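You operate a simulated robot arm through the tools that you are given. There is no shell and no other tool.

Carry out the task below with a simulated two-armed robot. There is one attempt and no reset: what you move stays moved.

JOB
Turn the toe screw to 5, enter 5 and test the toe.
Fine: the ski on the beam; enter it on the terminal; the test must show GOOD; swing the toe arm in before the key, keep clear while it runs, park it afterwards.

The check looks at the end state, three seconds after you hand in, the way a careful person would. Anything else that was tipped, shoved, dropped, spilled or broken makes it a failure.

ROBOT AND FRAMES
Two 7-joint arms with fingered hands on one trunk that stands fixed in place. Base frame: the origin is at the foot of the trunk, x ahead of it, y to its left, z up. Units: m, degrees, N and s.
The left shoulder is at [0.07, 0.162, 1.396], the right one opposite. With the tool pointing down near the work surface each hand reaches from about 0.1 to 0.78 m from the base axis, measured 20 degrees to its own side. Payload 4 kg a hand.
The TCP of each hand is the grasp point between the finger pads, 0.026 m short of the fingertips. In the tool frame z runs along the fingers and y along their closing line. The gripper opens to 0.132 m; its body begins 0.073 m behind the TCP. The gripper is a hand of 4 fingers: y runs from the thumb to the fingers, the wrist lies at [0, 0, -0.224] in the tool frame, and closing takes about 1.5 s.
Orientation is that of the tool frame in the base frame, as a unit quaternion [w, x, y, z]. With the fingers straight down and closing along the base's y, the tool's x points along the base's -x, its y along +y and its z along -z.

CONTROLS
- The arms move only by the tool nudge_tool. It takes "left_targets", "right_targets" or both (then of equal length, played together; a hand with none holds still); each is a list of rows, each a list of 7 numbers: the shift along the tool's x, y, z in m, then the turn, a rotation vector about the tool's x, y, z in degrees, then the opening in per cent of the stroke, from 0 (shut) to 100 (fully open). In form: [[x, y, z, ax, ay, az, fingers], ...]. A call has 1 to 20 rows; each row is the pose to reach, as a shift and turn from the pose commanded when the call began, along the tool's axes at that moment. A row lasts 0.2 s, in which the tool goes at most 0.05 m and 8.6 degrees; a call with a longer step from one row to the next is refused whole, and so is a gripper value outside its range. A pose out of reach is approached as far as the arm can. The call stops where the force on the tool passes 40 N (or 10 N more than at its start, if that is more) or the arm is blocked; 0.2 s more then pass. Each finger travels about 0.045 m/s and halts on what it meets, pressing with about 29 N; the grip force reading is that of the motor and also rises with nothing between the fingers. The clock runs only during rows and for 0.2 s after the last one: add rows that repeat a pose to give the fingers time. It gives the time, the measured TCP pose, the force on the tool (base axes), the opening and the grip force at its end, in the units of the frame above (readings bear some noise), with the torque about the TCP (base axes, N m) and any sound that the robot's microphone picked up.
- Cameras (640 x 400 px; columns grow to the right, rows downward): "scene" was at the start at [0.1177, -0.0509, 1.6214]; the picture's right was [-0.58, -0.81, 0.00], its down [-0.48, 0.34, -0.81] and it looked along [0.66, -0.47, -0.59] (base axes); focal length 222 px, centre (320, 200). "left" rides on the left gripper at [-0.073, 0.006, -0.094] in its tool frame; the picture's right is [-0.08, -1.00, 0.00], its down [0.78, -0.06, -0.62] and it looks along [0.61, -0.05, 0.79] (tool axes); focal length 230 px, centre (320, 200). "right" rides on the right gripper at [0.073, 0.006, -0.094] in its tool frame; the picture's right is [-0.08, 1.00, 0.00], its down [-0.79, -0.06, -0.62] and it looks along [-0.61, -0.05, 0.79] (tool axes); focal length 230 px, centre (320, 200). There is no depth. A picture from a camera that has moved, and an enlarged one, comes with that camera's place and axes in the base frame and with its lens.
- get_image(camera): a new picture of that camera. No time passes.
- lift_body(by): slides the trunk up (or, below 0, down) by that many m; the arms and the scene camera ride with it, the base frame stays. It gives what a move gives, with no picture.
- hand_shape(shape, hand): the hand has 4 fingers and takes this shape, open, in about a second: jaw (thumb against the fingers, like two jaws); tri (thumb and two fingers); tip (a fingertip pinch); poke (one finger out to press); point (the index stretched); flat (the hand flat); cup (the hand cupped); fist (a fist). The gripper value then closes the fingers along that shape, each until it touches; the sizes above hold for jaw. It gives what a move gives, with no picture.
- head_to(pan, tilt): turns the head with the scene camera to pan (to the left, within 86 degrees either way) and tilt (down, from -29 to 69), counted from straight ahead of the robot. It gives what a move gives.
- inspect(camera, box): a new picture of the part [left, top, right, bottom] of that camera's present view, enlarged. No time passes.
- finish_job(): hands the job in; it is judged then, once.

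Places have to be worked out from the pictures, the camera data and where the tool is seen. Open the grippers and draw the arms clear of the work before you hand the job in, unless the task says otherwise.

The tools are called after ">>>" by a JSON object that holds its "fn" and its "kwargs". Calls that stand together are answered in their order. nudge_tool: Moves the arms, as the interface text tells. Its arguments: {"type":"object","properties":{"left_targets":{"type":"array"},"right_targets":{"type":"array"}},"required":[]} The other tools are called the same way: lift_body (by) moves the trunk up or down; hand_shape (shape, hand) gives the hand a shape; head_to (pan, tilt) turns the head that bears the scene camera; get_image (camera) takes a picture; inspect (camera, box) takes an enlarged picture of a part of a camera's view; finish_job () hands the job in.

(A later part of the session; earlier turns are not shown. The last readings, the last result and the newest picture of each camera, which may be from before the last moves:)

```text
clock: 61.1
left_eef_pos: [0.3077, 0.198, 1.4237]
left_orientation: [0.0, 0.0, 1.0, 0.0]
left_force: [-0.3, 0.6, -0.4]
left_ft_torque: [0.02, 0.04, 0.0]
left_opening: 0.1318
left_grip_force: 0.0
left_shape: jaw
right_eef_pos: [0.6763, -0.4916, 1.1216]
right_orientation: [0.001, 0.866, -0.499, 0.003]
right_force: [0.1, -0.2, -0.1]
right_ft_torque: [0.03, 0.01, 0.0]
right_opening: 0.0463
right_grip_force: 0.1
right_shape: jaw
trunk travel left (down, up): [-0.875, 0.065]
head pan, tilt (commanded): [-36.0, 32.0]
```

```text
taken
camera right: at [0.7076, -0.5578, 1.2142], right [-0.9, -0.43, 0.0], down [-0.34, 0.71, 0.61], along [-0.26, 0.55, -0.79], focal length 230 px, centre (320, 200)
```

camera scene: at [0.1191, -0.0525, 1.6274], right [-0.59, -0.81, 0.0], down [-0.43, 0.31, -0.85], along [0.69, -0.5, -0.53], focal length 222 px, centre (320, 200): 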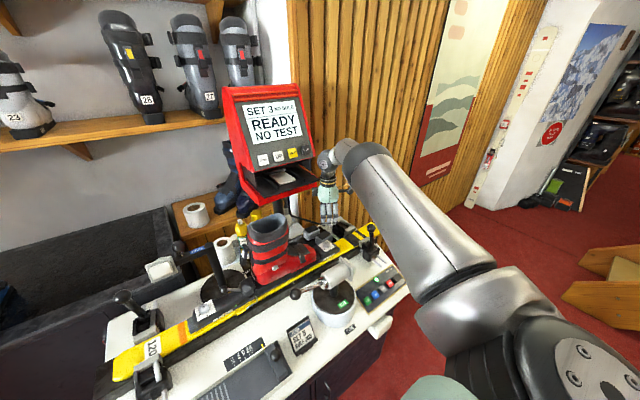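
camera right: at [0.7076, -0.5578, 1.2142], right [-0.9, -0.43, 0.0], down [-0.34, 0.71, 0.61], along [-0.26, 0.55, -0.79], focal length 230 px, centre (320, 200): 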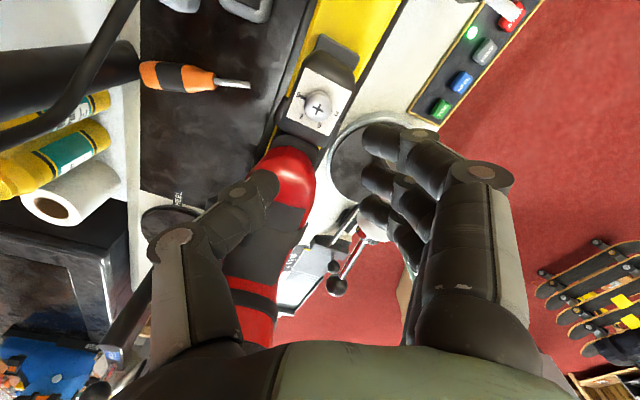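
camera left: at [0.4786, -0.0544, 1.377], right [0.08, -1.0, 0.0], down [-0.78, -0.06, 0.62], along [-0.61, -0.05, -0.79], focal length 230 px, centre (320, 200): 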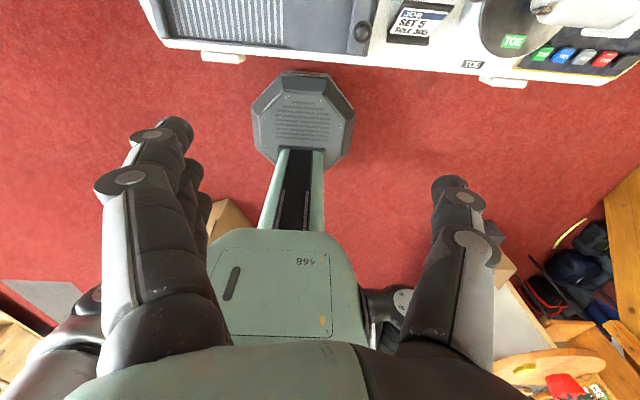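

Also clean at 210°. A turning stroke from 150° to 210° keeps both thumb and fingers off the boot, so two such strokes (regrasping between) give the 120° needed. I'll return to 150° and descend around the knob to just below its top.

>>> {"fn": "nudge_tool", "kwargs": {"right_targets": [[0, 0, 0, 0, 0, 8, 36], [0, 0, 0, 0, 0, 16, 36], [0, 0, 0, 0, 0, 24, 36], [0, 0, 0, 0, 0, 32, 36], [0, 0, 0, 0, 0, 40, 36], [0, 0, 0, 0, 0, 48, 36], [0, 0, 0, 0, 0, 56, 36], [0, 0, 0.02, 0, 0, 60, 36], [0, 0, 0.04, 0, 0, 60, 36], [0, 0, 0.06, 0, 0, 60, 36], [0, 0, 0.08, 0, 0, 60, 36], [0, 0, 0.09, 0, 0, 60, 36], [0, 0, 0.1, 0, 0, 60, 36], [0, 0, 0.1, 0, 0, 60, 36]]}}

>>> {"fn": "get_image", "kwargs": {"camera": "right"}}

>>> {"fn": "inspect", "kwargs": {"camera": "scene", "box": [280, 180, 376, 260]}}

```text
clock: 64.2
left_eef_pos: [0.3082, 0.1997, 1.4254]
left_orientation: [-0.001, 0.0, 1.0, 0.0]
left_force: [0.2, -0.3, 0.3]
left_ft_torque: [0.02, -0.01, -0.01]
left_opening: 0.1321
left_grip_force: 0.1
left_shape: jaw
right_eef_pos: [0.6741, -0.493, 1.0248]
right_orientation: [0.0, -0.5, 0.866, -0.003]
right_force: [-0.7, 0.4, -0.2]
right_ft_torque: [-0.01, 0.01, -0.01]
right_opening: 0.0472
right_grip_force: 0.0
right_shape: jaw
right hand out of reach, approached as far as the arm can: row 12, 13, 14
trunk travel left (down, up): [-0.875, 0.065]
head pan, tilt (commanded): [-36.0, 32.0]
```

```text
taken
camera right: at [0.6313, -0.5524, 1.1185], right [-0.82, 0.57, -0.01], down [0.44, 0.65, 0.61], along [0.35, 0.5, -0.79], focal length 230 px, centre (320, 200)
```

right: 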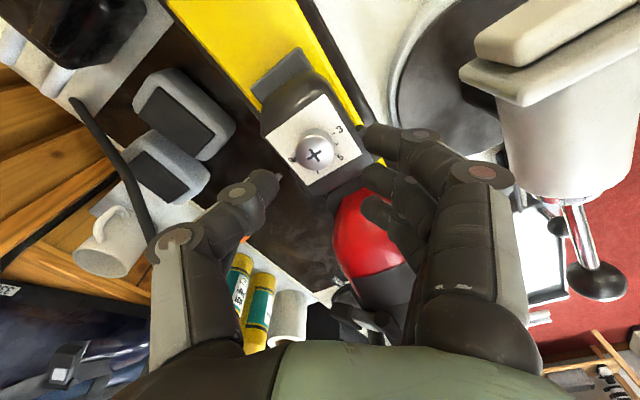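

```text
5.00 times, centred on (328, 220) of scene
camera zoom: at [0.1191, -0.0525, 1.6274], right [-0.59, -0.81, 0.0], down [-0.43, 0.31, -0.85], along [0.69, -0.5, -0.53], focal length 1107 px, centre (280, 100)
```

zoom: 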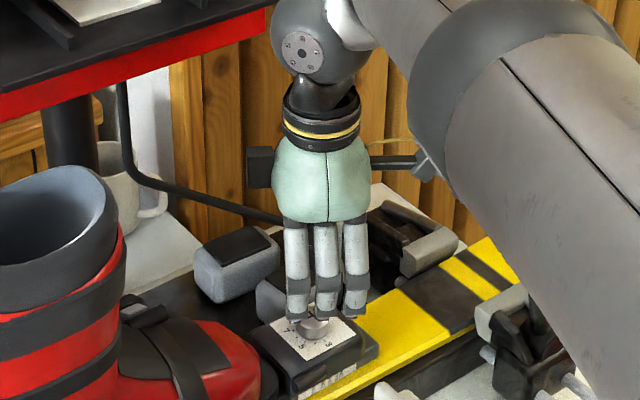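

The arm is at its reach limit at z 1.025 with the trunk this high. I'll lift the hand 5 cm and then lower the trunk 9 cm, which brings the fingers straight down around the knob top with more reach in reserve.

>>> {"fn": "nudge_tool", "kwargs": {"right_targets": [[0, 0, -0.03, 0, 0, 0, 36], [-0.0024, -0.0021, -0.05, 0, 0, 0, 36], [-0.0024, -0.0021, -0.05, 0, 0, 0, 36]]}}

>>> {"fn": "lift_body", "kwargs": {"by": -0.08}}

>>> {"fn": "get_image", "kwargs": {"camera": "right"}}

>>> {"fn": "inspect", "kwargs": {"camera": "scene", "box": [280, 165, 376, 225]}}

```text
clock: 65.0
left_eef_pos: [0.3077, 0.198, 1.4238]
left_orientation: [0.001, 0.0, 1.0, 0.0]
left_force: [-0.2, -0.8, -0.1]
left_ft_torque: [0.02, 0.0, -0.03]
left_opening: 0.132
left_grip_force: 0.1
left_shape: jaw
right_eef_pos: [0.6783, -0.492, 1.0757]
right_orientation: [-0.001, -0.499, 0.867, -0.002]
right_force: [0.4, 0.2, 0.6]
right_ft_torque: [0.0, -0.03, 0.01]
right_opening: 0.0472
right_grip_force: 0.1
right_shape: jaw
trunk travel left (down, up): [-0.875, 0.065]
head pan, tilt (commanded): [-36.0, 32.0]
```

```text
clock: 66.1
left_eef_pos: [0.308, 0.1988, 1.3434]
left_orientation: [0.0, 0.0, 1.0, 0.0]
left_force: [-0.7, 0.6, -0.4]
left_ft_torque: [0.03, 0.01, 0.02]
left_opening: 0.1316
left_grip_force: 0.1
left_shape: jaw
right_eef_pos: [0.6781, -0.4914, 0.9952]
right_orientation: [-0.001, -0.499, 0.867, -0.003]
right_force: [0.9, -0.1, 0.3]
right_ft_torque: [-0.04, 0.01, 0.0]
right_opening: 0.0468
right_grip_force: 0.1
right_shape: jaw
trunk travel left (down, up): [-0.795, 0.145]
head pan, tilt (commanded): [-36.0, 32.0]
```

```text
taken
camera right: at [0.6356, -0.5512, 1.0896], right [-0.82, 0.57, 0.0], down [0.44, 0.65, 0.61], along [0.35, 0.5, -0.79], focal length 230 px, centre (320, 200)
```

right: 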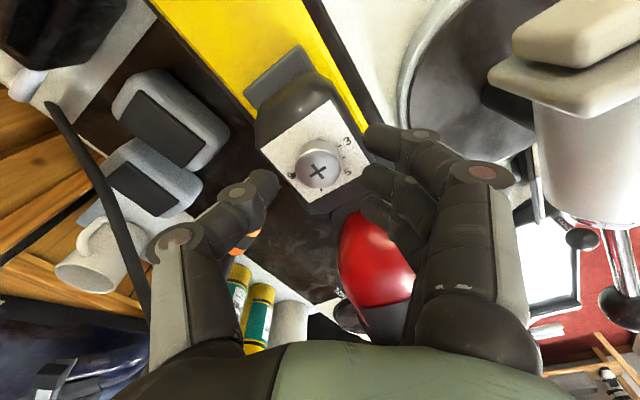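

```text
6.67 times, centred on (328, 195) of scene
camera zoom: at [0.1191, -0.0527, 1.5474], right [-0.59, -0.81, 0.0], down [-0.43, 0.31, -0.85], along [0.69, -0.5, -0.53], focal length 1477 px, centre (267, 233)
```

zoom: 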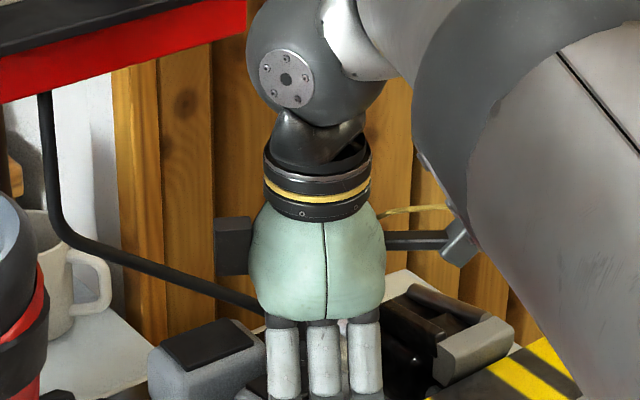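

The knob sits centred between thumb and middle finger, fingertips at about the knob's top. I'll go down another 13 mm and close onto it.

>>> {"fn": "nudge_tool", "kwargs": {"right_targets": [[0, 0, 0.005, 0, 0, 0, 36], [0, 0, 0.01, 0, 0, 0, 36], [0, 0, 0.013, 0, 0, 0, 36], [0, 0, 0.013, 0, 0, 0, 36]]}}

>>> {"fn": "get_image", "kwargs": {"camera": "right"}}

>>> {"fn": "nudge_tool", "kwargs": {"right_targets": [[0, 0, 0, 0, 0, 0, 25], [0, 0, 0, 0, 0, 0, 14], [0, 0, 0, 0, 0, 0, 12], [0, 0, 0, 0, 0, 0, 12], [0, 0, 0, 0, 0, 0, 12]]}}

>>> {"fn": "get_image", "kwargs": {"camera": "right"}}

```text
clock: 67.1
left_eef_pos: [0.3075, 0.199, 1.3454]
left_orientation: [0.0, 0.0, 1.0, 0.0]
left_force: [-0.2, 0.4, -0.3]
left_ft_torque: [0.0, -0.04, 0.06]
left_opening: 0.1318
left_grip_force: 0.1
left_shape: jaw
right_eef_pos: [0.6764, -0.4909, 0.9821]
right_orientation: [-0.001, -0.5, 0.866, -0.004]
right_force: [-0.9, 0.3, -1.0]
right_ft_torque: [0.05, 0.0, 0.0]
right_opening: 0.0468
right_grip_force: 0.1
right_shape: jaw
trunk travel left (down, up): [-0.795, 0.145]
head pan, tilt (commanded): [-36.0, 32.0]
```

```text
taken
camera right: at [0.6354, -0.5508, 1.0763], right [-0.82, 0.57, 0.0], down [0.44, 0.65, 0.61], along [0.35, 0.5, -0.79], focal length 230 px, centre (320, 200)
```

right: 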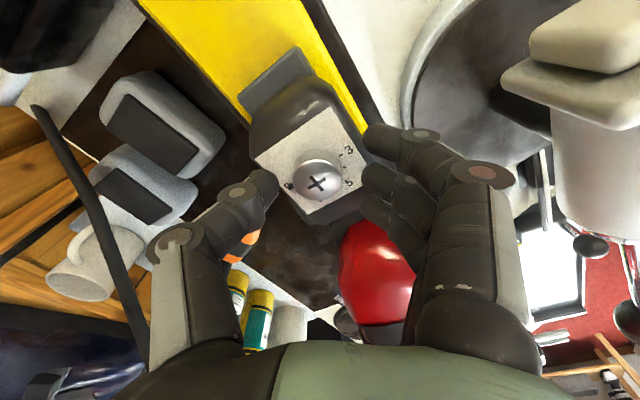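

```text
clock: 68.3
left_eef_pos: [0.3103, 0.1987, 1.3439]
left_orientation: [-0.001, 0.0, 1.0, 0.0]
left_force: [-0.2, -0.3, -0.4]
left_ft_torque: [0.0, -0.01, 0.0]
left_opening: 0.1317
left_grip_force: 0.1
left_shape: jaw
right_eef_pos: [0.681, -0.4916, 0.9818]
right_orientation: [0.001, -0.499, 0.867, -0.003]
right_force: [10.6, -5.3, 1.4]
right_ft_torque: [-0.05, -0.09, 0.03]
right_opening: 0.0088
right_grip_force: 29.3
right_shape: jaw
trunk travel left (down, up): [-0.795, 0.145]
head pan, tilt (commanded): [-36.0, 32.0]
```

```text
taken
camera right: at [0.638, -0.552, 1.0755], right [-0.82, 0.57, -0.01], down [0.44, 0.65, 0.62], along [0.35, 0.5, -0.79], focal length 230 px, centre (320, 200)
```

right: 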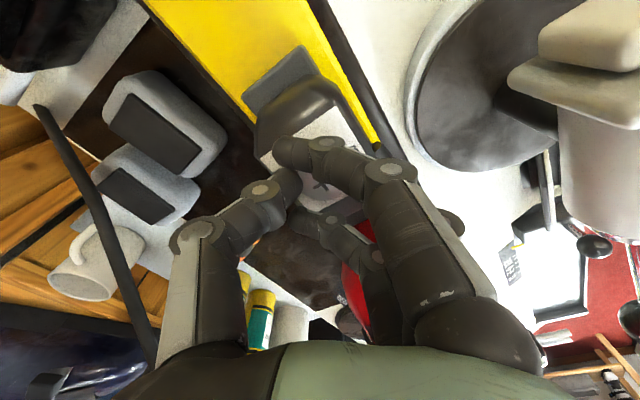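

The grip reads 29 N with a small push on the thumb side. I'll tighten a little so both sides press fully, and check the view.

>>> {"fn": "nudge_tool", "kwargs": {"right_targets": [[0, 0, 0, 0, 0, 0, 5], [0, 0, 0, 0, 0, 0, 5], [0, 0, 0, 0, 0, 0, 5], [0, 0, 0, 0, 0, 0, 5]]}}

>>> {"fn": "inspect", "kwargs": {"camera": "right", "box": [230, 100, 390, 240]}}

>>> {"fn": "inspect", "kwargs": {"camera": "scene", "box": [285, 190, 365, 250]}}

```text
clock: 69.3
left_eef_pos: [0.3101, 0.197, 1.3449]
left_orientation: [-0.001, 0.0, 1.0, 0.0]
left_force: [-0.8, -0.1, 0.2]
left_ft_torque: [-0.01, -0.01, -0.01]
left_opening: 0.1319
left_grip_force: 0.1
left_shape: jaw
right_eef_pos: [0.6805, -0.492, 0.981]
right_orientation: [0.0, -0.499, 0.867, -0.002]
right_force: [16.8, -9.0, 3.3]
right_ft_torque: [-0.17, -0.29, 0.06]
right_opening: 0.0088
right_grip_force: 28.7
right_shape: jaw
trunk travel left (down, up): [-0.795, 0.145]
head pan, tilt (commanded): [-36.0, 32.0]
```

```text
2.86 times, centred on (310, 170) of right
camera zoom: at [0.638, -0.5519, 1.0753], right [-0.82, 0.57, -0.01], down [0.44, 0.65, 0.62], along [0.35, 0.5, -0.79], focal length 657 px, centre (349, 286)
```

zoom: 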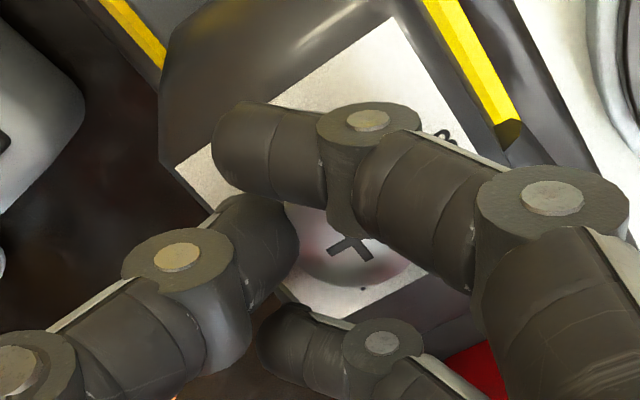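

```text
6.67 times, centred on (325, 220) of scene
camera zoom: at [0.1221, -0.0541, 1.5471], right [-0.59, -0.81, 0.0], down [-0.43, 0.31, -0.85], along [0.68, -0.5, -0.53], focal length 1477 px, centre (287, 67)
```

zoom: 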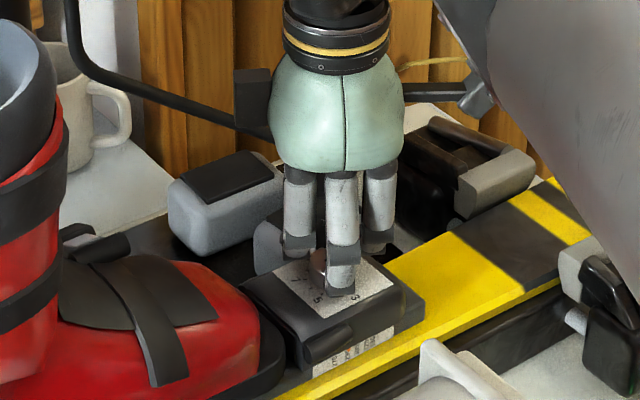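

The middle finger and thumb hold the knob, with the other fingers past it on either side. I'll now turn the hand counter-clockwise by 60° about the knob axis.

>>> {"fn": "nudge_tool", "kwargs": {"right_targets": [[0, 0, 0, 0, 0, -5, 5], [0, 0, 0, 0, 0, -10, 5], [0, 0, 0, 0, 0, -15, 5], [0, 0, 0, 0, 0, -20, 5], [0, 0, 0, 0, 0, -25, 5], [0, 0, 0, 0, 0, -30, 5], [0, 0, 0, 0, 0, -35, 5], [0, 0, 0, 0, 0, -40, 5], [0, 0, 0, 0, 0, -45, 5], [0, 0, 0, 0, 0, -50, 5], [0, 0, 0, 0, 0, -55, 5], [0, 0, 0, 0, 0, -60, 5], [0, 0, 0, 0, 0, -60, 5]]}}

>>> {"fn": "inspect", "kwargs": {"camera": "right", "box": [230, 100, 390, 240]}}

>>> {"fn": "inspect", "kwargs": {"camera": "scene", "box": [285, 190, 365, 250]}}

```text
clock: 72.1
left_eef_pos: [0.3095, 0.1992, 1.3426]
left_orientation: [-0.001, 0.0, 1.0, 0.0]
left_force: [-0.3, 0.1, 0.5]
left_ft_torque: [0.0, -0.03, 0.02]
left_opening: 0.1319
left_grip_force: 0.0
left_shape: jaw
right_eef_pos: [0.6794, -0.4901, 0.9811]
right_orientation: [0.002, 0.867, -0.499, 0.001]
right_force: [13.6, 2.5, 2.7]
right_ft_torque: [-0.02, -0.19, 0.0]
right_opening: 0.0086
right_grip_force: 29.1
right_shape: jaw
trunk travel left (down, up): [-0.795, 0.145]
head pan, tilt (commanded): [-36.0, 32.0]
```

```text
2.86 times, centred on (310, 170) of right
camera zoom: at [0.7113, -0.556, 1.0755], right [-0.9, -0.43, 0.0], down [-0.34, 0.71, 0.61], along [-0.27, 0.55, -0.79], focal length 657 px, centre (349, 286)
```

zoom: 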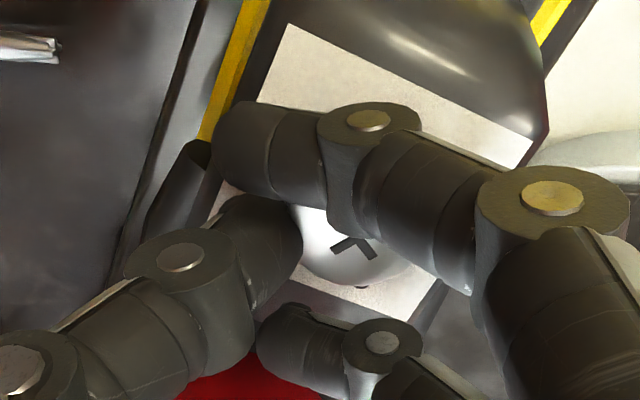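

```text
6.67 times, centred on (325, 220) of scene
camera zoom: at [0.1217, -0.0517, 1.5472], right [-0.59, -0.81, 0.0], down [-0.43, 0.31, -0.85], along [0.69, -0.5, -0.53], focal length 1477 px, centre (287, 67)
```

zoom: 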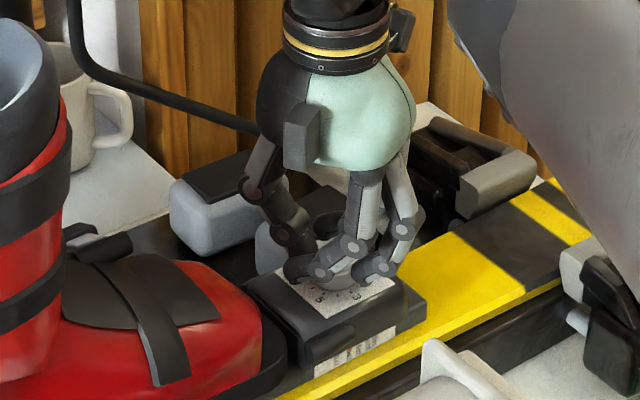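

The cross stayed fixed relative to the fingers, so the knob turned along. I'll open, lift 5 cm and look at the pointer.

>>> {"fn": "nudge_tool", "kwargs": {"right_targets": [[0, 0, 0, 0, 0, 0, 20], [0, 0, 0, 0, 0, 0, 36], [0, 0, 0, 0, 0, 0, 40], [0, 0, 0, 0, 0, 0, 40], [0, 0, -0.01, 0, 0, 0, 40], [0, 0, -0.03, 0, 0, 0, 40], [0, 0, -0.05, 0, 0, 0, 40], [0, 0, -0.06, 0, 0, 0, 40], [0, 0, -0.06, 0, 0, 0, 40]]}}

>>> {"fn": "inspect", "kwargs": {"camera": "right", "box": [270, 90, 366, 150]}}

>>> {"fn": "get_image", "kwargs": {"camera": "right"}}

```text
clock: 74.1
left_eef_pos: [0.3079, 0.1986, 1.3431]
left_orientation: [0.0, 0.0, 1.0, 0.001]
left_force: [-0.4, 0.1, -0.5]
left_ft_torque: [0.01, 0.05, 0.01]
left_opening: 0.1318
left_grip_force: 0.0
left_shape: jaw
right_eef_pos: [0.6768, -0.491, 1.0424]
right_orientation: [0.002, 0.865, -0.502, 0.001]
right_force: [-0.4, -0.4, -0.1]
right_ft_torque: [0.01, -0.01, 0.03]
right_opening: 0.0522
right_grip_force: 0.1
right_shape: jaw
trunk travel left (down, up): [-0.795, 0.145]
head pan, tilt (commanded): [-36.0, 32.0]
```

```text
6.67 times, centred on (318, 120) of right
camera zoom: at [0.7077, -0.5566, 1.137], right [-0.9, -0.43, 0.0], down [-0.34, 0.71, 0.61], along [-0.26, 0.55, -0.79], focal length 1534 px, centre (333, 733)
```

zoom: 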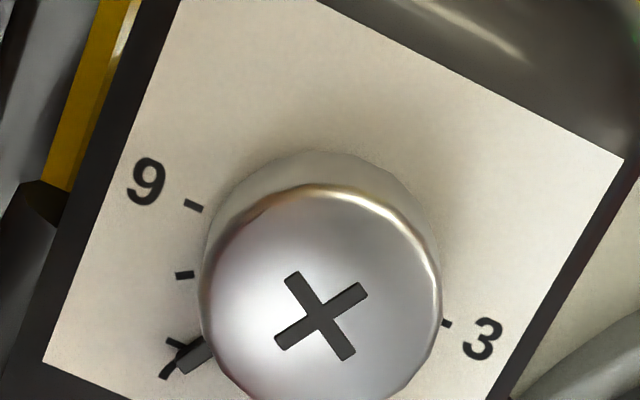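

```text
taken
camera right: at [0.7077, -0.5566, 1.137], right [-0.9, -0.43, 0.0], down [-0.34, 0.71, 0.61], along [-0.26, 0.55, -0.79], focal length 230 px, centre (320, 200)
```

right: 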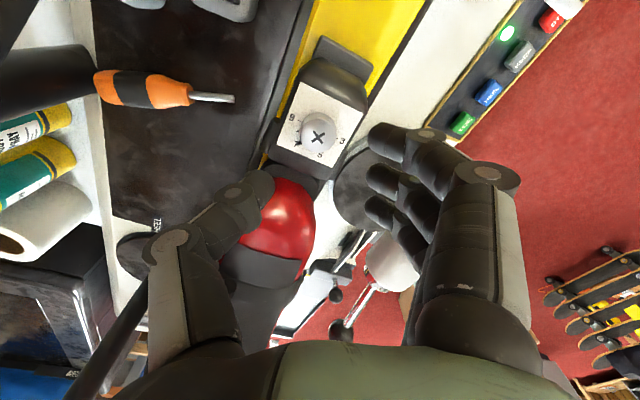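

The pointer now stands exactly on 7, half the way. To keep the outer fingers off the pointer on the second grip, I'd like to grip around 195° and turn to 255°; I'll test in the air whether that range is reachable.

>>> {"fn": "nudge_tool", "kwargs": {"right_targets": [[0, 0, -0.02, 0, 0, -8, 36], [0, 0, -0.03, 0, 0, -16, 36], [0, 0, -0.03, 0, 0, -24, 36], [0, 0, -0.03, 0, 0, -32, 36], [0, 0, -0.03, 0, 0, -40, 36], [0, 0, -0.03, 0, 0, -45, 36], [0, 0, -0.03, 0, 0, -45, 36]]}}

>>> {"fn": "get_image", "kwargs": {"camera": "right"}}

>>> {"fn": "get_image", "kwargs": {"camera": "scene"}}

```text
clock: 75.7
left_eef_pos: [0.3073, 0.2, 1.345]
left_orientation: [-0.001, 0.001, 1.0, 0.0]
left_force: [0.0, -0.9, -1.1]
left_ft_torque: [0.01, -0.01, -0.04]
left_opening: 0.1321
left_grip_force: 0.1
left_shape: jaw
right_eef_pos: [0.6784, -0.4914, 1.0718]
right_orientation: [0.003, 0.991, -0.13, 0.002]
right_force: [-0.6, 0.1, 0.4]
right_ft_torque: [0.0, -0.01, -0.01]
right_opening: 0.0481
right_grip_force: 0.0
right_shape: jaw
trunk travel left (down, up): [-0.795, 0.145]
head pan, tilt (commanded): [-36.0, 32.0]
```

```text
taken
camera right: at [0.7461, -0.5149, 1.1667], right [-0.33, -0.94, 0.0], down [-0.74, 0.26, 0.61], along [-0.58, 0.2, -0.79], focal length 230 px, centre (320, 200)
```

right: 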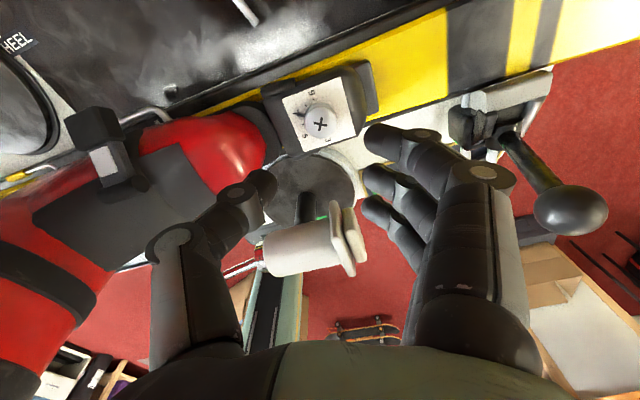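

```text
taken
camera scene: at [0.119, -0.0525, 1.5474], right [-0.59, -0.81, 0.0], down [-0.43, 0.31, -0.85], along [0.69, -0.5, -0.53], focal length 222 px, centre (320, 200)
```

scene: 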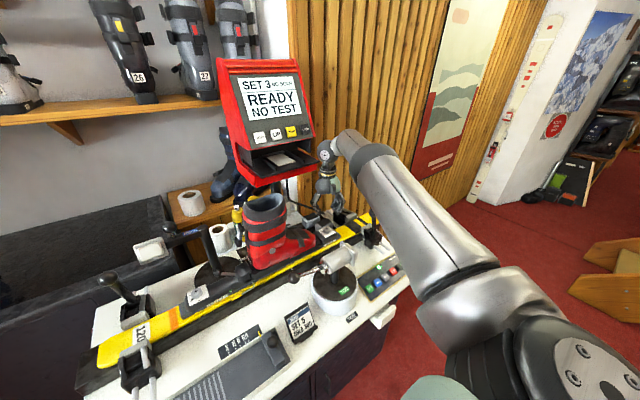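

θ = 255° is reachable too. I'll go to about 188°, descend to just above the knob top, and check the alignment.

>>> {"fn": "nudge_tool", "kwargs": {"right_targets": [[0, 0, 0, 0, 0, 8, 36], [0, 0, 0, 0, 0, 16, 36], [0, 0, 0, 0, 0, 24, 36], [0, 0, 0, 0, 0, 32, 36], [0, 0, 0, 0, 0, 40, 36], [0, 0, 0, 0, 0, 48, 36], [0, 0, 0, 0, 0, 56, 36], [0, 0, 0.02, 0, 0, 64, 36], [0, 0, 0.04, 0, 0, 67, 36], [0, 0, 0.06, 0, 0, 67, 36], [0, 0, 0.07, 0, 0, 67, 36], [0, 0, 0.07, 0, 0, 67, 36]]}}

>>> {"fn": "get_image", "kwargs": {"camera": "right"}}

```text
clock: 78.3
left_eef_pos: [0.3077, 0.1994, 1.345]
left_orientation: [0.0, 0.0, 1.0, 0.0]
left_force: [0.6, 1.0, 1.1]
left_ft_torque: [0.0, -0.02, -0.04]
left_opening: 0.1316
left_grip_force: 0.1
left_shape: jaw
right_eef_pos: [0.677, -0.4929, 1.0029]
right_orientation: [0.001, 0.754, -0.657, 0.003]
right_force: [-0.4, -0.6, 0.5]
right_ft_torque: [0.02, -0.02, -0.05]
right_opening: 0.0481
right_grip_force: 0.0
right_shape: jaw
trunk travel left (down, up): [-0.795, 0.145]
head pan, tilt (commanded): [-36.0, 32.0]
```

```text
taken
camera right: at [0.6815, -0.5644, 1.0964], right [-1.0, -0.06, 0.0], down [-0.05, 0.79, 0.61], along [-0.04, 0.61, -0.79], focal length 230 px, centre (320, 200)
```

right: 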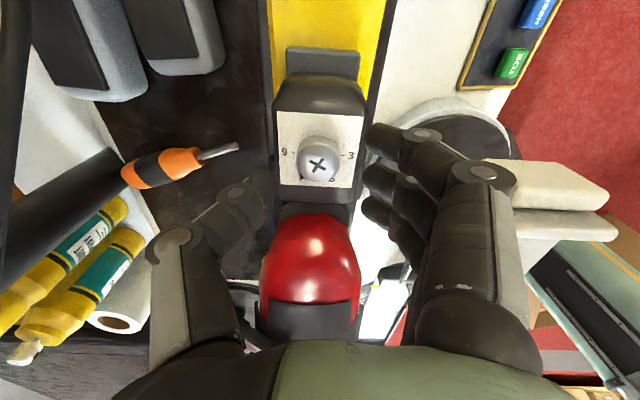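

Well centred at 187.9°. I'll descend 21 mm and close on the knob.

>>> {"fn": "nudge_tool", "kwargs": {"right_targets": [[0, 0, 0.008, 0, 0, 0, 36], [0, 0, 0.016, 0, 0, 0, 36], [0, 0, 0.021, 0, 0, 0, 36], [0, 0, 0.021, 0, 0, 0, 28], [0, 0, 0.021, 0, 0, 0, 18], [0, 0, 0.021, 0, 0, 0, 8], [0, 0, 0.021, 0, 0, 0, 5], [0, 0, 0.021, 0, 0, 0, 5], [0, 0, 0.021, 0, 0, 0, 5], [0, 0, 0.021, 0, 0, 0, 5]]}}

>>> {"fn": "inspect", "kwargs": {"camera": "right", "box": [230, 100, 390, 240]}}

```text
clock: 80.5
left_eef_pos: [0.3094, 0.1988, 1.3443]
left_orientation: [-0.001, 0.0, 1.0, 0.0]
left_force: [-0.5, 0.6, -0.1]
left_ft_torque: [0.01, 0.02, -0.02]
left_opening: 0.1318
left_grip_force: 0.0
left_shape: jaw
right_eef_pos: [0.6809, -0.4902, 0.9832]
right_orientation: [0.001, 0.755, -0.656, 0.003]
right_force: [12.0, 0.9, 1.0]
right_ft_torque: [-0.06, -0.08, 0.03]
right_opening: 0.0086
right_grip_force: 29.6
right_shape: jaw
trunk travel left (down, up): [-0.795, 0.145]
head pan, tilt (commanded): [-36.0, 32.0]
```

```text
2.86 times, centred on (310, 170) of right
camera zoom: at [0.685, -0.5636, 1.0752], right [-1.0, -0.06, 0.0], down [-0.05, 0.79, 0.61], along [-0.04, 0.61, -0.79], focal length 657 px, centre (349, 286)
```

zoom: 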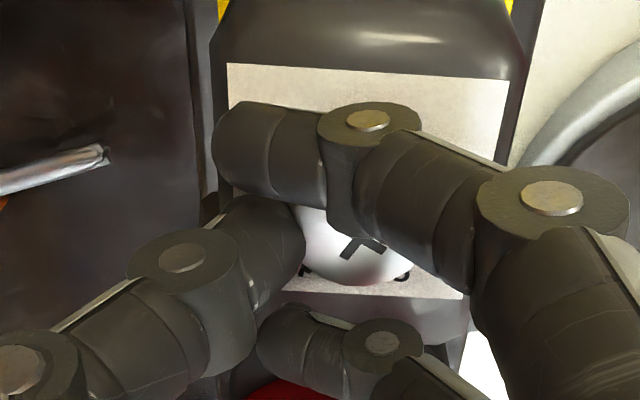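

Gripped again, with the pointer in the free gap between thumb and outer finger. I'll turn another 60° counter-clockwise.

>>> {"fn": "nudge_tool", "kwargs": {"right_targets": [[0, 0, 0, 0, 0, -5, 5], [0, 0, 0, 0, 0, -10, 5], [0, 0, 0, 0, 0, -15, 5], [0, 0, 0, 0, 0, -20, 5], [0, 0, 0, 0, 0, -25, 5], [0, 0, 0, 0, 0, -30, 5], [0, 0, 0, 0, 0, -35, 5], [0, 0, 0, 0, 0, -40, 5], [0, 0, 0, 0, 0, -45, 5], [0, 0, 0, 0, 0, -50, 5], [0, 0, 0, 0, 0, -55, 5], [0, 0, 0, 0, 0, -60, 5], [0, 0, 0, 0, 0, -60, 5]]}}

>>> {"fn": "inspect", "kwargs": {"camera": "right", "box": [230, 100, 390, 240]}}

>>> {"fn": "inspect", "kwargs": {"camera": "scene", "box": [285, 190, 365, 250]}}

```text
clock: 83.3
left_eef_pos: [0.3084, 0.2003, 1.3424]
left_orientation: [-0.001, 0.0, 1.0, -0.001]
left_force: [0.0, 0.7, 0.3]
left_ft_torque: [0.01, -0.02, 0.0]
left_opening: 0.1317
left_grip_force: 0.0
left_shape: jaw
right_eef_pos: [0.6783, -0.4899, 0.9803]
right_orientation: [0.004, 0.982, -0.19, 0.002]
right_force: [8.5, 8.5, -0.5]
right_ft_torque: [0.03, -0.12, 0.02]
right_opening: 0.0081
right_grip_force: 29.2
right_shape: jaw
trunk travel left (down, up): [-0.795, 0.145]
head pan, tilt (commanded): [-36.0, 32.0]
```

```text
2.86 times, centred on (310, 170) of right
camera zoom: at [0.744, -0.5218, 1.0752], right [-0.44, -0.9, 0.0], down [-0.71, 0.35, 0.61], along [-0.55, 0.27, -0.79], focal length 657 px, centre (349, 286)
```

zoom: 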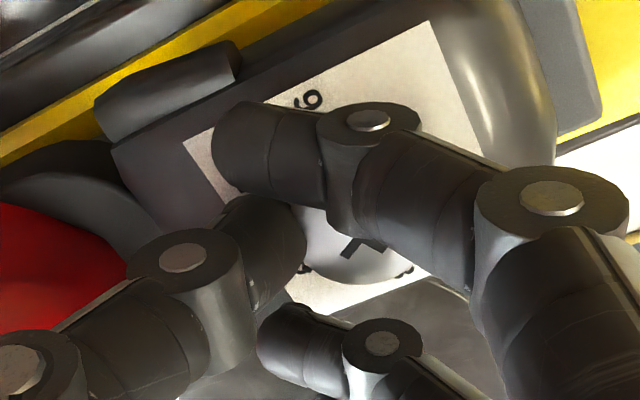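

```text
6.67 times, centred on (325, 220) of scene
camera zoom: at [0.1208, -0.0508, 1.5473], right [-0.59, -0.81, 0.0], down [-0.43, 0.31, -0.85], along [0.69, -0.5, -0.53], focal length 1477 px, centre (287, 67)
```

zoom: 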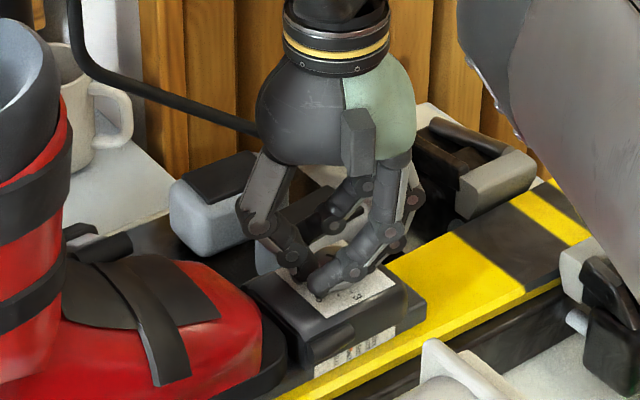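

The knob followed once more. I'll open, lift 6 cm and check the pointer.

>>> {"fn": "nudge_tool", "kwargs": {"right_targets": [[0, 0, 0, 0, 0, 0, 20], [0, 0, 0, 0, 0, 0, 36], [0, 0, 0, 0, 0, 0, 40], [0, 0, 0, 0, 0, 0, 40], [0, 0, -0.01, 0, 0, 0, 40], [0, 0, -0.03, 0, 0, 0, 40], [0, 0, -0.05, 0, 0, 0, 40], [0, 0, -0.07, 0, 0, 0, 40], [0, 0, -0.07, 0, 0, 0, 40]]}}

>>> {"fn": "inspect", "kwargs": {"camera": "right", "box": [280, 90, 360, 150]}}

>>> {"fn": "inspect", "kwargs": {"camera": "scene", "box": [304, 215, 352, 250]}}

```text
clock: 85.3
left_eef_pos: [0.3081, 0.2, 1.3449]
left_orientation: [0.0, 0.0, 1.0, 0.0]
left_force: [-0.5, 0.3, -0.2]
left_ft_torque: [0.02, 0.01, -0.01]
left_opening: 0.1318
left_grip_force: 0.0
left_shape: jaw
right_eef_pos: [0.6793, -0.4911, 1.0511]
right_orientation: [0.003, 0.981, -0.192, 0.001]
right_force: [-0.3, -0.1, 0.5]
right_ft_torque: [0.0, 0.01, -0.02]
right_opening: 0.0521
right_grip_force: 0.0
right_shape: jaw
trunk travel left (down, up): [-0.795, 0.145]
head pan, tilt (commanded): [-36.0, 32.0]
```

```text
6.67 times, centred on (320, 120) of right
camera zoom: at [0.7438, -0.524, 1.1459], right [-0.45, -0.89, 0.0], down [-0.71, 0.35, 0.61], along [-0.55, 0.27, -0.79], focal length 1534 px, centre (320, 733)
```

zoom: 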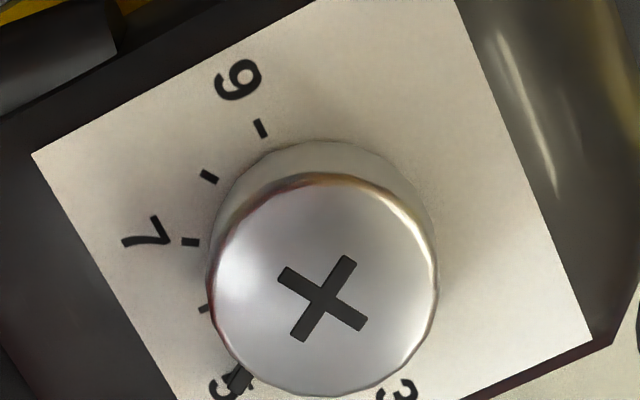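

```text
11.43 times, centred on (328, 232) of scene
camera zoom: at [0.1193, -0.0526, 1.5474], right [-0.59, -0.81, 0.0], down [-0.43, 0.31, -0.85], along [0.69, -0.5, -0.53], focal length 2531 px, centre (229, -171)
```

zoom: 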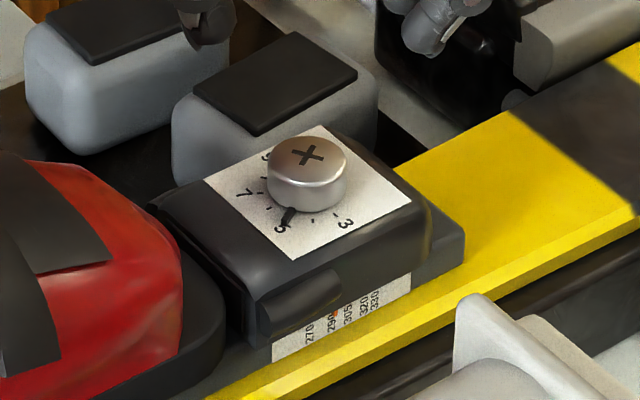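

The pointer stands on 5. Now I'll take the hand up and back, turning it back toward the original yaw, so the terminal is free to look at.

>>> {"fn": "nudge_tool", "kwargs": {"right_targets": [[0, 0, -0.04, 0, 0, 0, 40], [0, 0, -0.08, 0, 0, 0, 40], [0, 0, -0.12, 0, 0, 0, 40], [-0.01, 0.008, -0.12, 0, 0, 8, 40], [-0.02, 0.016, -0.12, 0, 0, 16, 40], [-0.03, 0.024, -0.12, 0, 0, 24, 40], [-0.045, 0.03, -0.12, 0, 0, 32, 40], [-0.06, 0.038, -0.12, 0, 0, 40, 40], [-0.075, 0.046, -0.12, 0, 0, 48, 40], [-0.09, 0.056, -0.12, 0, 0, 56, 40], [-0.105, 0.066, -0.12, 0, 0, 64, 40], [-0.12, 0.076, -0.12, 0, 0, 72, 40], [-0.128, 0.084, -0.12, 0, 0, 80, 40], [-0.128, 0.084, -0.12, 0, 0, 88, 40], [-0.128, 0.084, -0.12, 0, 0, 96, 40], [-0.128, 0.084, -0.12, 0, 0, 104, 40], [-0.128, 0.084, -0.12, 0, 0, 112, 40], [-0.128, 0.084, -0.12, 0, 0, 120, 40], [-0.128, 0.084, -0.12, 0, 0, 128, 40], [-0.128, 0.084, -0.12, 0, 0, 136, 40]]}}

>>> {"fn": "get_image", "kwargs": {"camera": "scene"}}

>>> {"fn": "inspect", "kwargs": {"camera": "right", "box": [290, 100, 380, 160]}}

```text
clock: 89.5
left_eef_pos: [0.3076, 0.1994, 1.344]
left_orientation: [0.001, -0.001, 1.0, 0.0]
left_force: [-0.4, 0.4, -0.7]
left_ft_torque: [0.03, 0.0, 0.01]
left_opening: 0.1319
left_grip_force: 0.0
left_shape: jaw
right_eef_pos: [0.529, -0.5197, 1.1725]
right_orientation: [0.001, -0.189, 0.982, -0.003]
right_force: [-0.1, 0.4, 0.4]
right_ft_torque: [0.03, 0.0, 0.02]
right_opening: 0.052
right_grip_force: 0.0
right_shape: jaw
right hand out of reach, approached as far as the arm can: row 2, 3, 4
trunk travel left (down, up): [-0.795, 0.145]
head pan, tilt (commanded): [-36.0, 32.0]
```

```text
taken
camera scene: at [0.119, -0.0526, 1.5474], right [-0.59, -0.81, 0.0], down [-0.43, 0.31, -0.85], along [0.69, -0.5, -0.53], focal length 222 px, centre (320, 200)
```

scene: 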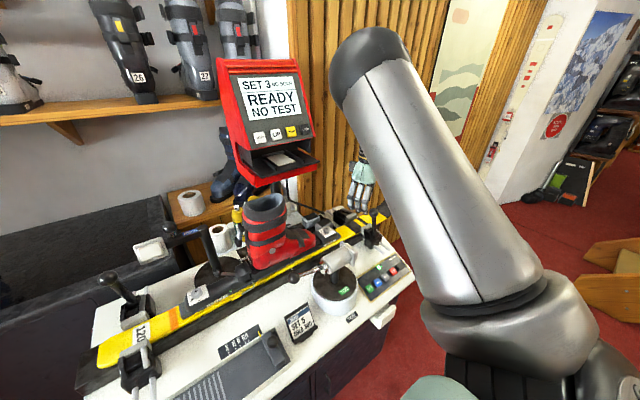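

```text
6.67 times, centred on (335, 130) of right
camera zoom: at [0.4566, -0.5417, 1.2652], right [-0.3, 0.95, -0.01], down [0.75, 0.24, 0.62], along [0.59, 0.18, -0.79], focal length 1534 px, centre (220, 667)
```

zoom: 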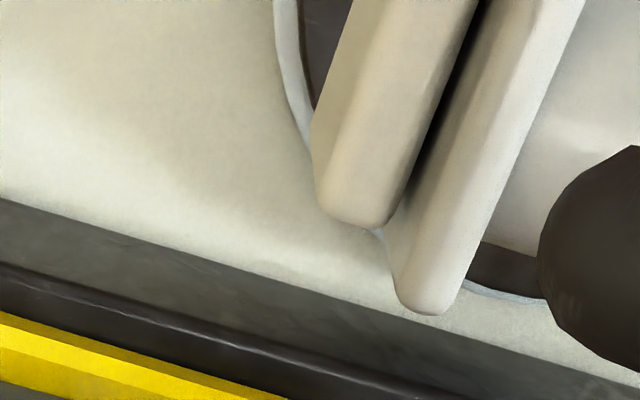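

The hand is clear. I'll zoom on the toe knob from the scene camera for confirmation, and on the terminal keys from the present camera height.

>>> {"fn": "inspect", "kwargs": {"camera": "scene", "box": [312, 220, 344, 240]}}

>>> {"fn": "inspect", "kwargs": {"camera": "scene", "box": [205, 50, 335, 190]}}

>>> {"fn": "inspect", "kwargs": {"camera": "scene", "box": [245, 110, 325, 160]}}

>>> {"fn": "get_image", "kwargs": {"camera": "right"}}

```text
16.00 times, centred on (328, 230) of scene
camera zoom: at [0.119, -0.0526, 1.5474], right [-0.59, -0.81, 0.0], down [-0.43, 0.31, -0.85], along [0.69, -0.5, -0.53], focal length 3544 px, centre (192, -280)
```

zoom: 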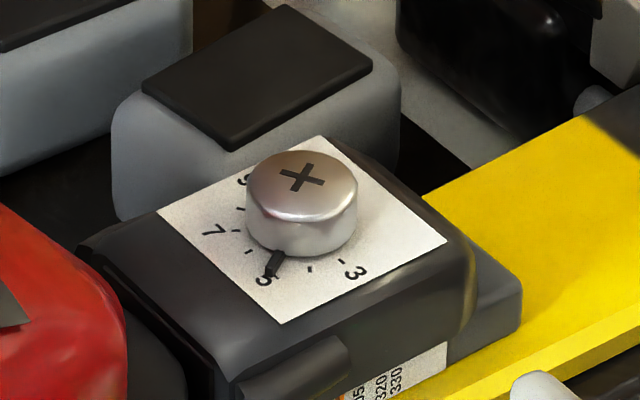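

```text
2.86 times, centred on (270, 120) of scene
camera zoom: at [0.119, -0.0526, 1.5474], right [-0.59, -0.81, 0.0], down [-0.43, 0.31, -0.85], along [0.69, -0.5, -0.53], focal length 633 px, centre (463, 429)
```

zoom: 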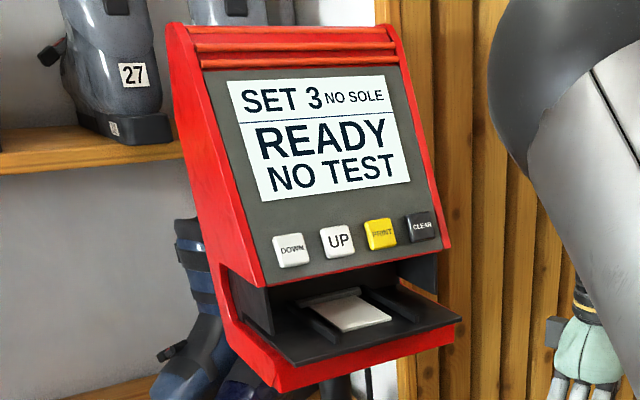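

```text
8.00 times, centred on (285, 135) of scene
camera zoom: at [0.119, -0.0526, 1.5474], right [-0.59, -0.81, 0.0], down [-0.43, 0.31, -0.85], along [0.69, -0.5, -0.53], focal length 1772 px, centre (600, 720)
```

zoom: 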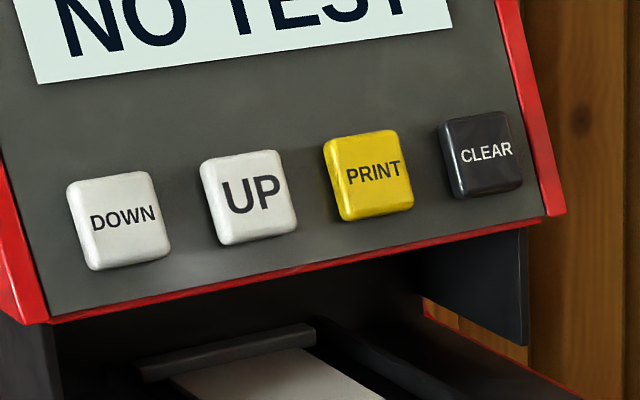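

```text
taken
camera right: at [0.4566, -0.5417, 1.2652], right [-0.3, 0.95, -0.01], down [0.75, 0.24, 0.62], along [0.59, 0.18, -0.79], focal length 230 px, centre (320, 200)
```

right: 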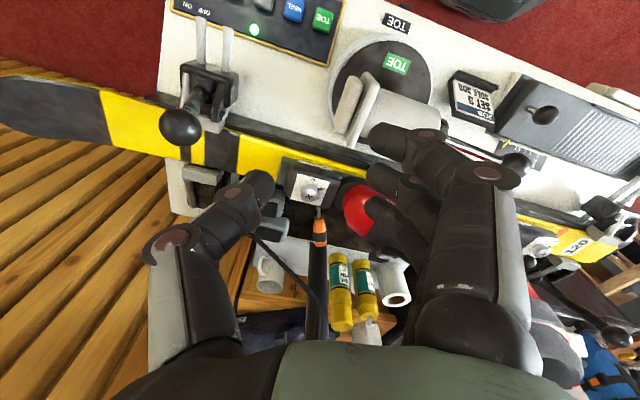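

The pointer sits on the 5 tick. The keys lie along y at about x 0.838, z 1.331 (DOWN y -0.325, UP -0.385, PRINT -0.446, CLEAR -0.506) on a face tilted back roughly 25°. I'll pull the hand back and up with the original yaw, then set the poke shape.

>>> {"fn": "nudge_tool", "kwargs": {"right_targets": [[0.01, 0.012, -0.015, 0, 0, 5, 60], [0.025, 0.03, -0.035, 0, 0, 11, 60], [0.04, 0.045, -0.055, 0, 0, 17, 60], [0.055, 0.06, -0.075, 0, 0, 22, 60], [0.074, 0.084, -0.1, 0, 0, 22, 60], [0.074, 0.084, -0.1, 0, 0, 22, 60]]}}

>>> {"fn": "hand_shape", "kwargs": {"hand": "right", "shape": "poke"}}

>>> {"fn": "get_image", "kwargs": {"camera": "right"}}

>>> {"fn": "get_image", "kwargs": {"camera": "scene"}}

```text
clock: 90.9
left_eef_pos: [0.3084, 0.1985, 1.3452]
left_orientation: [0.0, 0.0, 1.0, 0.0]
left_force: [0.5, -0.1, -0.7]
left_ft_torque: [0.03, 0.04, 0.0]
left_opening: 0.132
left_grip_force: 0.1
left_shape: jaw
right_eef_pos: [0.4269, -0.4693, 1.2689]
right_orientation: [0.002, 0.001, 1.0, -0.002]
right_force: [-0.1, -0.4, -0.5]
right_ft_torque: [0.0, 0.01, 0.0]
right_opening: 0.0786
right_grip_force: 0.0
right_shape: jaw
trunk travel left (down, up): [-0.795, 0.145]
head pan, tilt (commanded): [-36.0, 32.0]
```

```text
clock: 91.8
left_eef_pos: [0.3068, 0.1992, 1.3445]
left_orientation: [0.0, 0.0, 1.0, 0.0]
left_force: [-0.6, -0.1, 1.2]
left_ft_torque: [0.06, -0.02, -0.01]
left_opening: 0.1319
left_grip_force: 0.2
left_shape: jaw
right_eef_pos: [0.4267, -0.4688, 1.2706]
right_orientation: [0.001, 0.001, 1.0, -0.002]
right_force: [0.1, -0.2, 0.4]
right_ft_torque: [-0.02, -0.01, -0.02]
right_opening: 0.0
right_grip_force: 0.1
right_shape: poke
trunk travel left (down, up): [-0.795, 0.145]
head pan, tilt (commanded): [-36.0, 32.0]
```

```text
taken
camera right: at [0.3525, -0.4629, 1.3636], right [0.08, 1.0, 0.0], down [0.78, -0.06, 0.62], along [0.62, -0.05, -0.79], focal length 230 px, centre (320, 200)
```

right: 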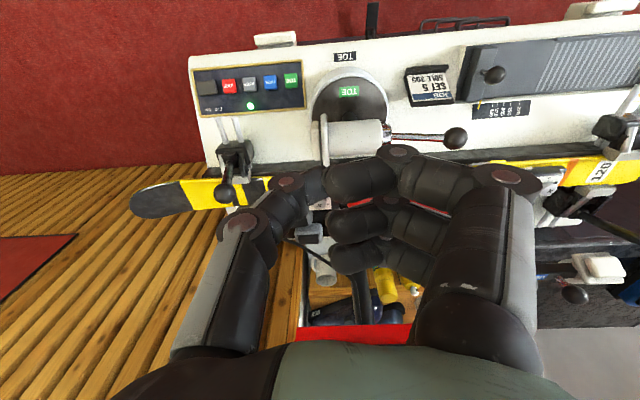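

```text
taken
camera scene: at [0.1189, -0.0525, 1.5474], right [-0.59, -0.81, 0.0], down [-0.43, 0.31, -0.85], along [0.69, -0.5, -0.53], focal length 222 px, centre (320, 200)
```

scene: 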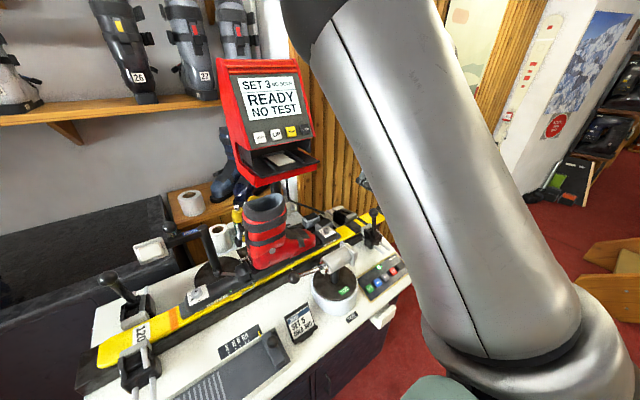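

The poke shape seems to leave the fingers mostly bent together; I'll compare with the "point" shape.

>>> {"fn": "hand_shape", "kwargs": {"hand": "right", "shape": "point"}}

>>> {"fn": "get_image", "kwargs": {"camera": "right"}}

```text
clock: 92.7
left_eef_pos: [0.3081, 0.1988, 1.3445]
left_orientation: [0.0, 0.001, 1.0, 0.0]
left_force: [-0.2, 0.7, -0.2]
left_ft_torque: [0.02, 0.0, -0.02]
left_opening: 0.1321
left_grip_force: 0.1
left_shape: jaw
right_eef_pos: [0.4264, -0.4688, 1.2705]
right_orientation: [0.001, 0.001, 1.0, -0.003]
right_force: [0.6, -0.2, 1.5]
right_ft_torque: [-0.01, 0.0, 0.01]
right_opening: 0.1259
right_grip_force: 0.1
right_shape: point
trunk travel left (down, up): [-0.795, 0.145]
head pan, tilt (commanded): [-36.0, 32.0]
```

```text
taken
camera right: at [0.3526, -0.4629, 1.3636], right [0.08, 1.0, 0.0], down [0.78, -0.06, 0.62], along [0.62, -0.05, -0.79], focal length 230 px, centre (320, 200)
```

right: 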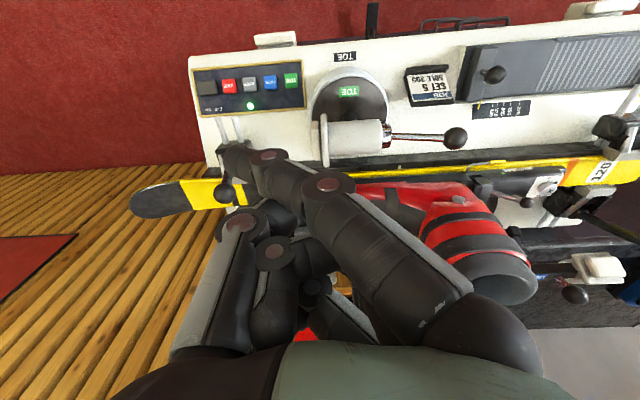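

The fingers may still be settling; I'll hold for a moment with the gripper commanded open and look again.

>>> {"fn": "nudge_tool", "kwargs": {"right_targets": [[0, 0, 0, 0, 0, 0, 100], [0, 0, 0, 0, 0, 0, 100], [0, 0, 0, 0, 0, 0, 100], [0, 0, 0, 0, 0, 0, 100]]}}

>>> {"fn": "get_image", "kwargs": {"camera": "right"}}

```text
clock: 93.7
left_eef_pos: [0.3069, 0.2, 1.3434]
left_orientation: [0.0, 0.0, 1.0, 0.001]
left_force: [-0.3, 0.2, 1.0]
left_ft_torque: [0.02, 0.0, 0.0]
left_opening: 0.1319
left_grip_force: 0.0
left_shape: jaw
right_eef_pos: [0.4259, -0.4688, 1.2701]
right_orientation: [0.002, 0.001, 1.0, -0.003]
right_force: [-0.4, 0.5, 0.2]
right_ft_torque: [-0.02, -0.01, 0.0]
right_opening: 0.1261
right_grip_force: 0.0
right_shape: point
trunk travel left (down, up): [-0.795, 0.145]
head pan, tilt (commanded): [-36.0, 32.0]
```

```text
taken
camera right: at [0.3526, -0.4629, 1.3636], right [0.08, 1.0, 0.0], down [0.78, -0.06, 0.62], along [0.62, -0.05, -0.79], focal length 230 px, centre (320, 200)
```

right: 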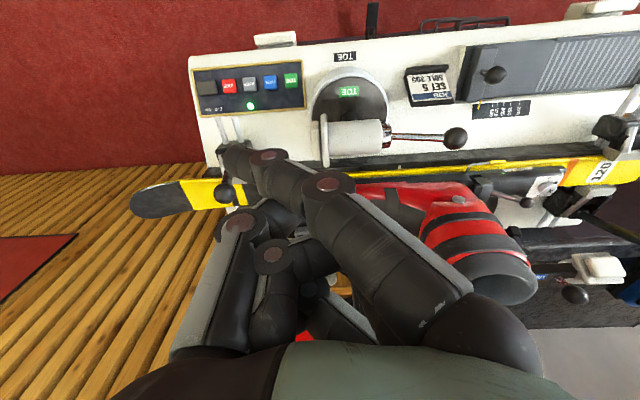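

In "point" the index leans diagonally across the hand. I'll switch back to poke and pitch the hand forward (65° about its closing axis) while moving to about [0.60, -0.40, 1.38], well short of the terminal, so the scene camera can see the hand shape.

>>> {"fn": "hand_shape", "kwargs": {"hand": "right", "shape": "poke"}}

>>> {"fn": "nudge_tool", "kwargs": {"right_targets": [[-0.015, 0.006, -0.01, 0, -6.5, 0, 0], [-0.03, 0.012, -0.02, 0, -13, 0, 0], [-0.045, 0.018, -0.03, 0, -19.5, 0, 0], [-0.06, 0.024, -0.04, 0, -26, 0, 0], [-0.075, 0.03, -0.05, 0, -32.5, 0, 0], [-0.09, 0.036, -0.06, 0, -39, 0, 0], [-0.105, 0.042, -0.07, 0, -45.5, 0, 0], [-0.12, 0.048, -0.08, 0, -52, 0, 0], [-0.135, 0.054, -0.09, 0, -58.5, 0, 0], [-0.15, 0.06, -0.1, 0, -65, 0, 0], [-0.17, 0.07, -0.11, 0, -65, 0, 0], [-0.17, 0.07, -0.11, 0, -65, 0, 0]]}}

>>> {"fn": "get_image", "kwargs": {"camera": "scene"}}

>>> {"fn": "get_image", "kwargs": {"camera": "right"}}

```text
clock: 94.6
left_eef_pos: [0.3077, 0.1994, 1.3429]
left_orientation: [0.0, 0.0, 1.0, 0.0]
left_force: [0.7, 0.8, 0.2]
left_ft_torque: [-0.01, 0.02, 0.01]
left_opening: 0.1318
left_grip_force: 0.0
left_shape: jaw
right_eef_pos: [0.427, -0.4697, 1.2701]
right_orientation: [0.001, 0.001, 1.0, -0.002]
right_force: [0.5, -0.3, 0.4]
right_ft_torque: [0.0, -0.02, -0.04]
right_opening: 0.0
right_grip_force: 0.0
right_shape: poke
trunk travel left (down, up): [-0.795, 0.145]
head pan, tilt (commanded): [-36.0, 32.0]
```

```text
clock: 97.4
left_eef_pos: [0.3068, 0.1997, 1.3448]
left_orientation: [0.0, 0.001, 1.0, 0.0]
left_force: [-0.3, -0.2, -0.2]
left_ft_torque: [0.02, -0.02, -0.03]
left_opening: 0.1319
left_grip_force: 0.1
left_shape: jaw
right_eef_pos: [0.5902, -0.4273, 1.3467]
right_orientation: [0.516, 0.031, 0.856, 0.002]
right_force: [0.0, -0.6, 0.0]
right_ft_torque: [0.0, 0.0, -0.01]
right_opening: 0.0
right_grip_force: 0.0
right_shape: poke
trunk travel left (down, up): [-0.795, 0.145]
head pan, tilt (commanded): [-36.0, 32.0]
stopped in row 12 (right hand): the arm was blocked; the commanded pose is now the measured one
```

```text
taken
camera scene: at [0.118, -0.0526, 1.5475], right [-0.59, -0.81, 0.0], down [-0.43, 0.31, -0.85], along [0.69, -0.5, -0.53], focal length 222 px, centre (320, 200)
```

scene: 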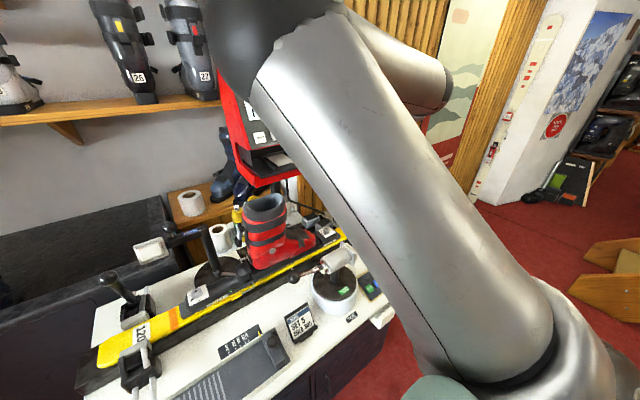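

```text
taken
camera right: at [0.4722, -0.4137, 1.3258], right [0.09, 0.99, 0.1], down [-0.18, -0.09, 0.98], along [0.98, -0.1, 0.17], focal length 230 px, centre (320, 200)
```

right: 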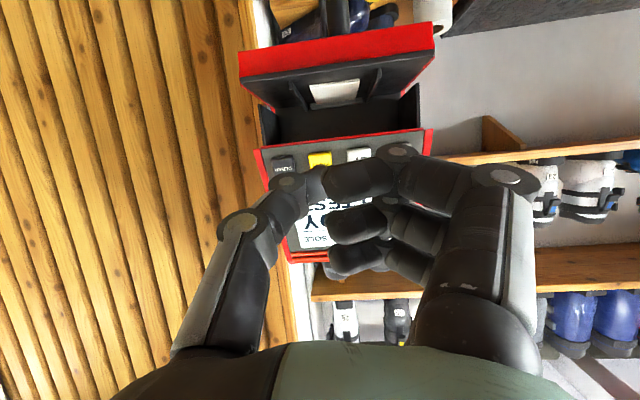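

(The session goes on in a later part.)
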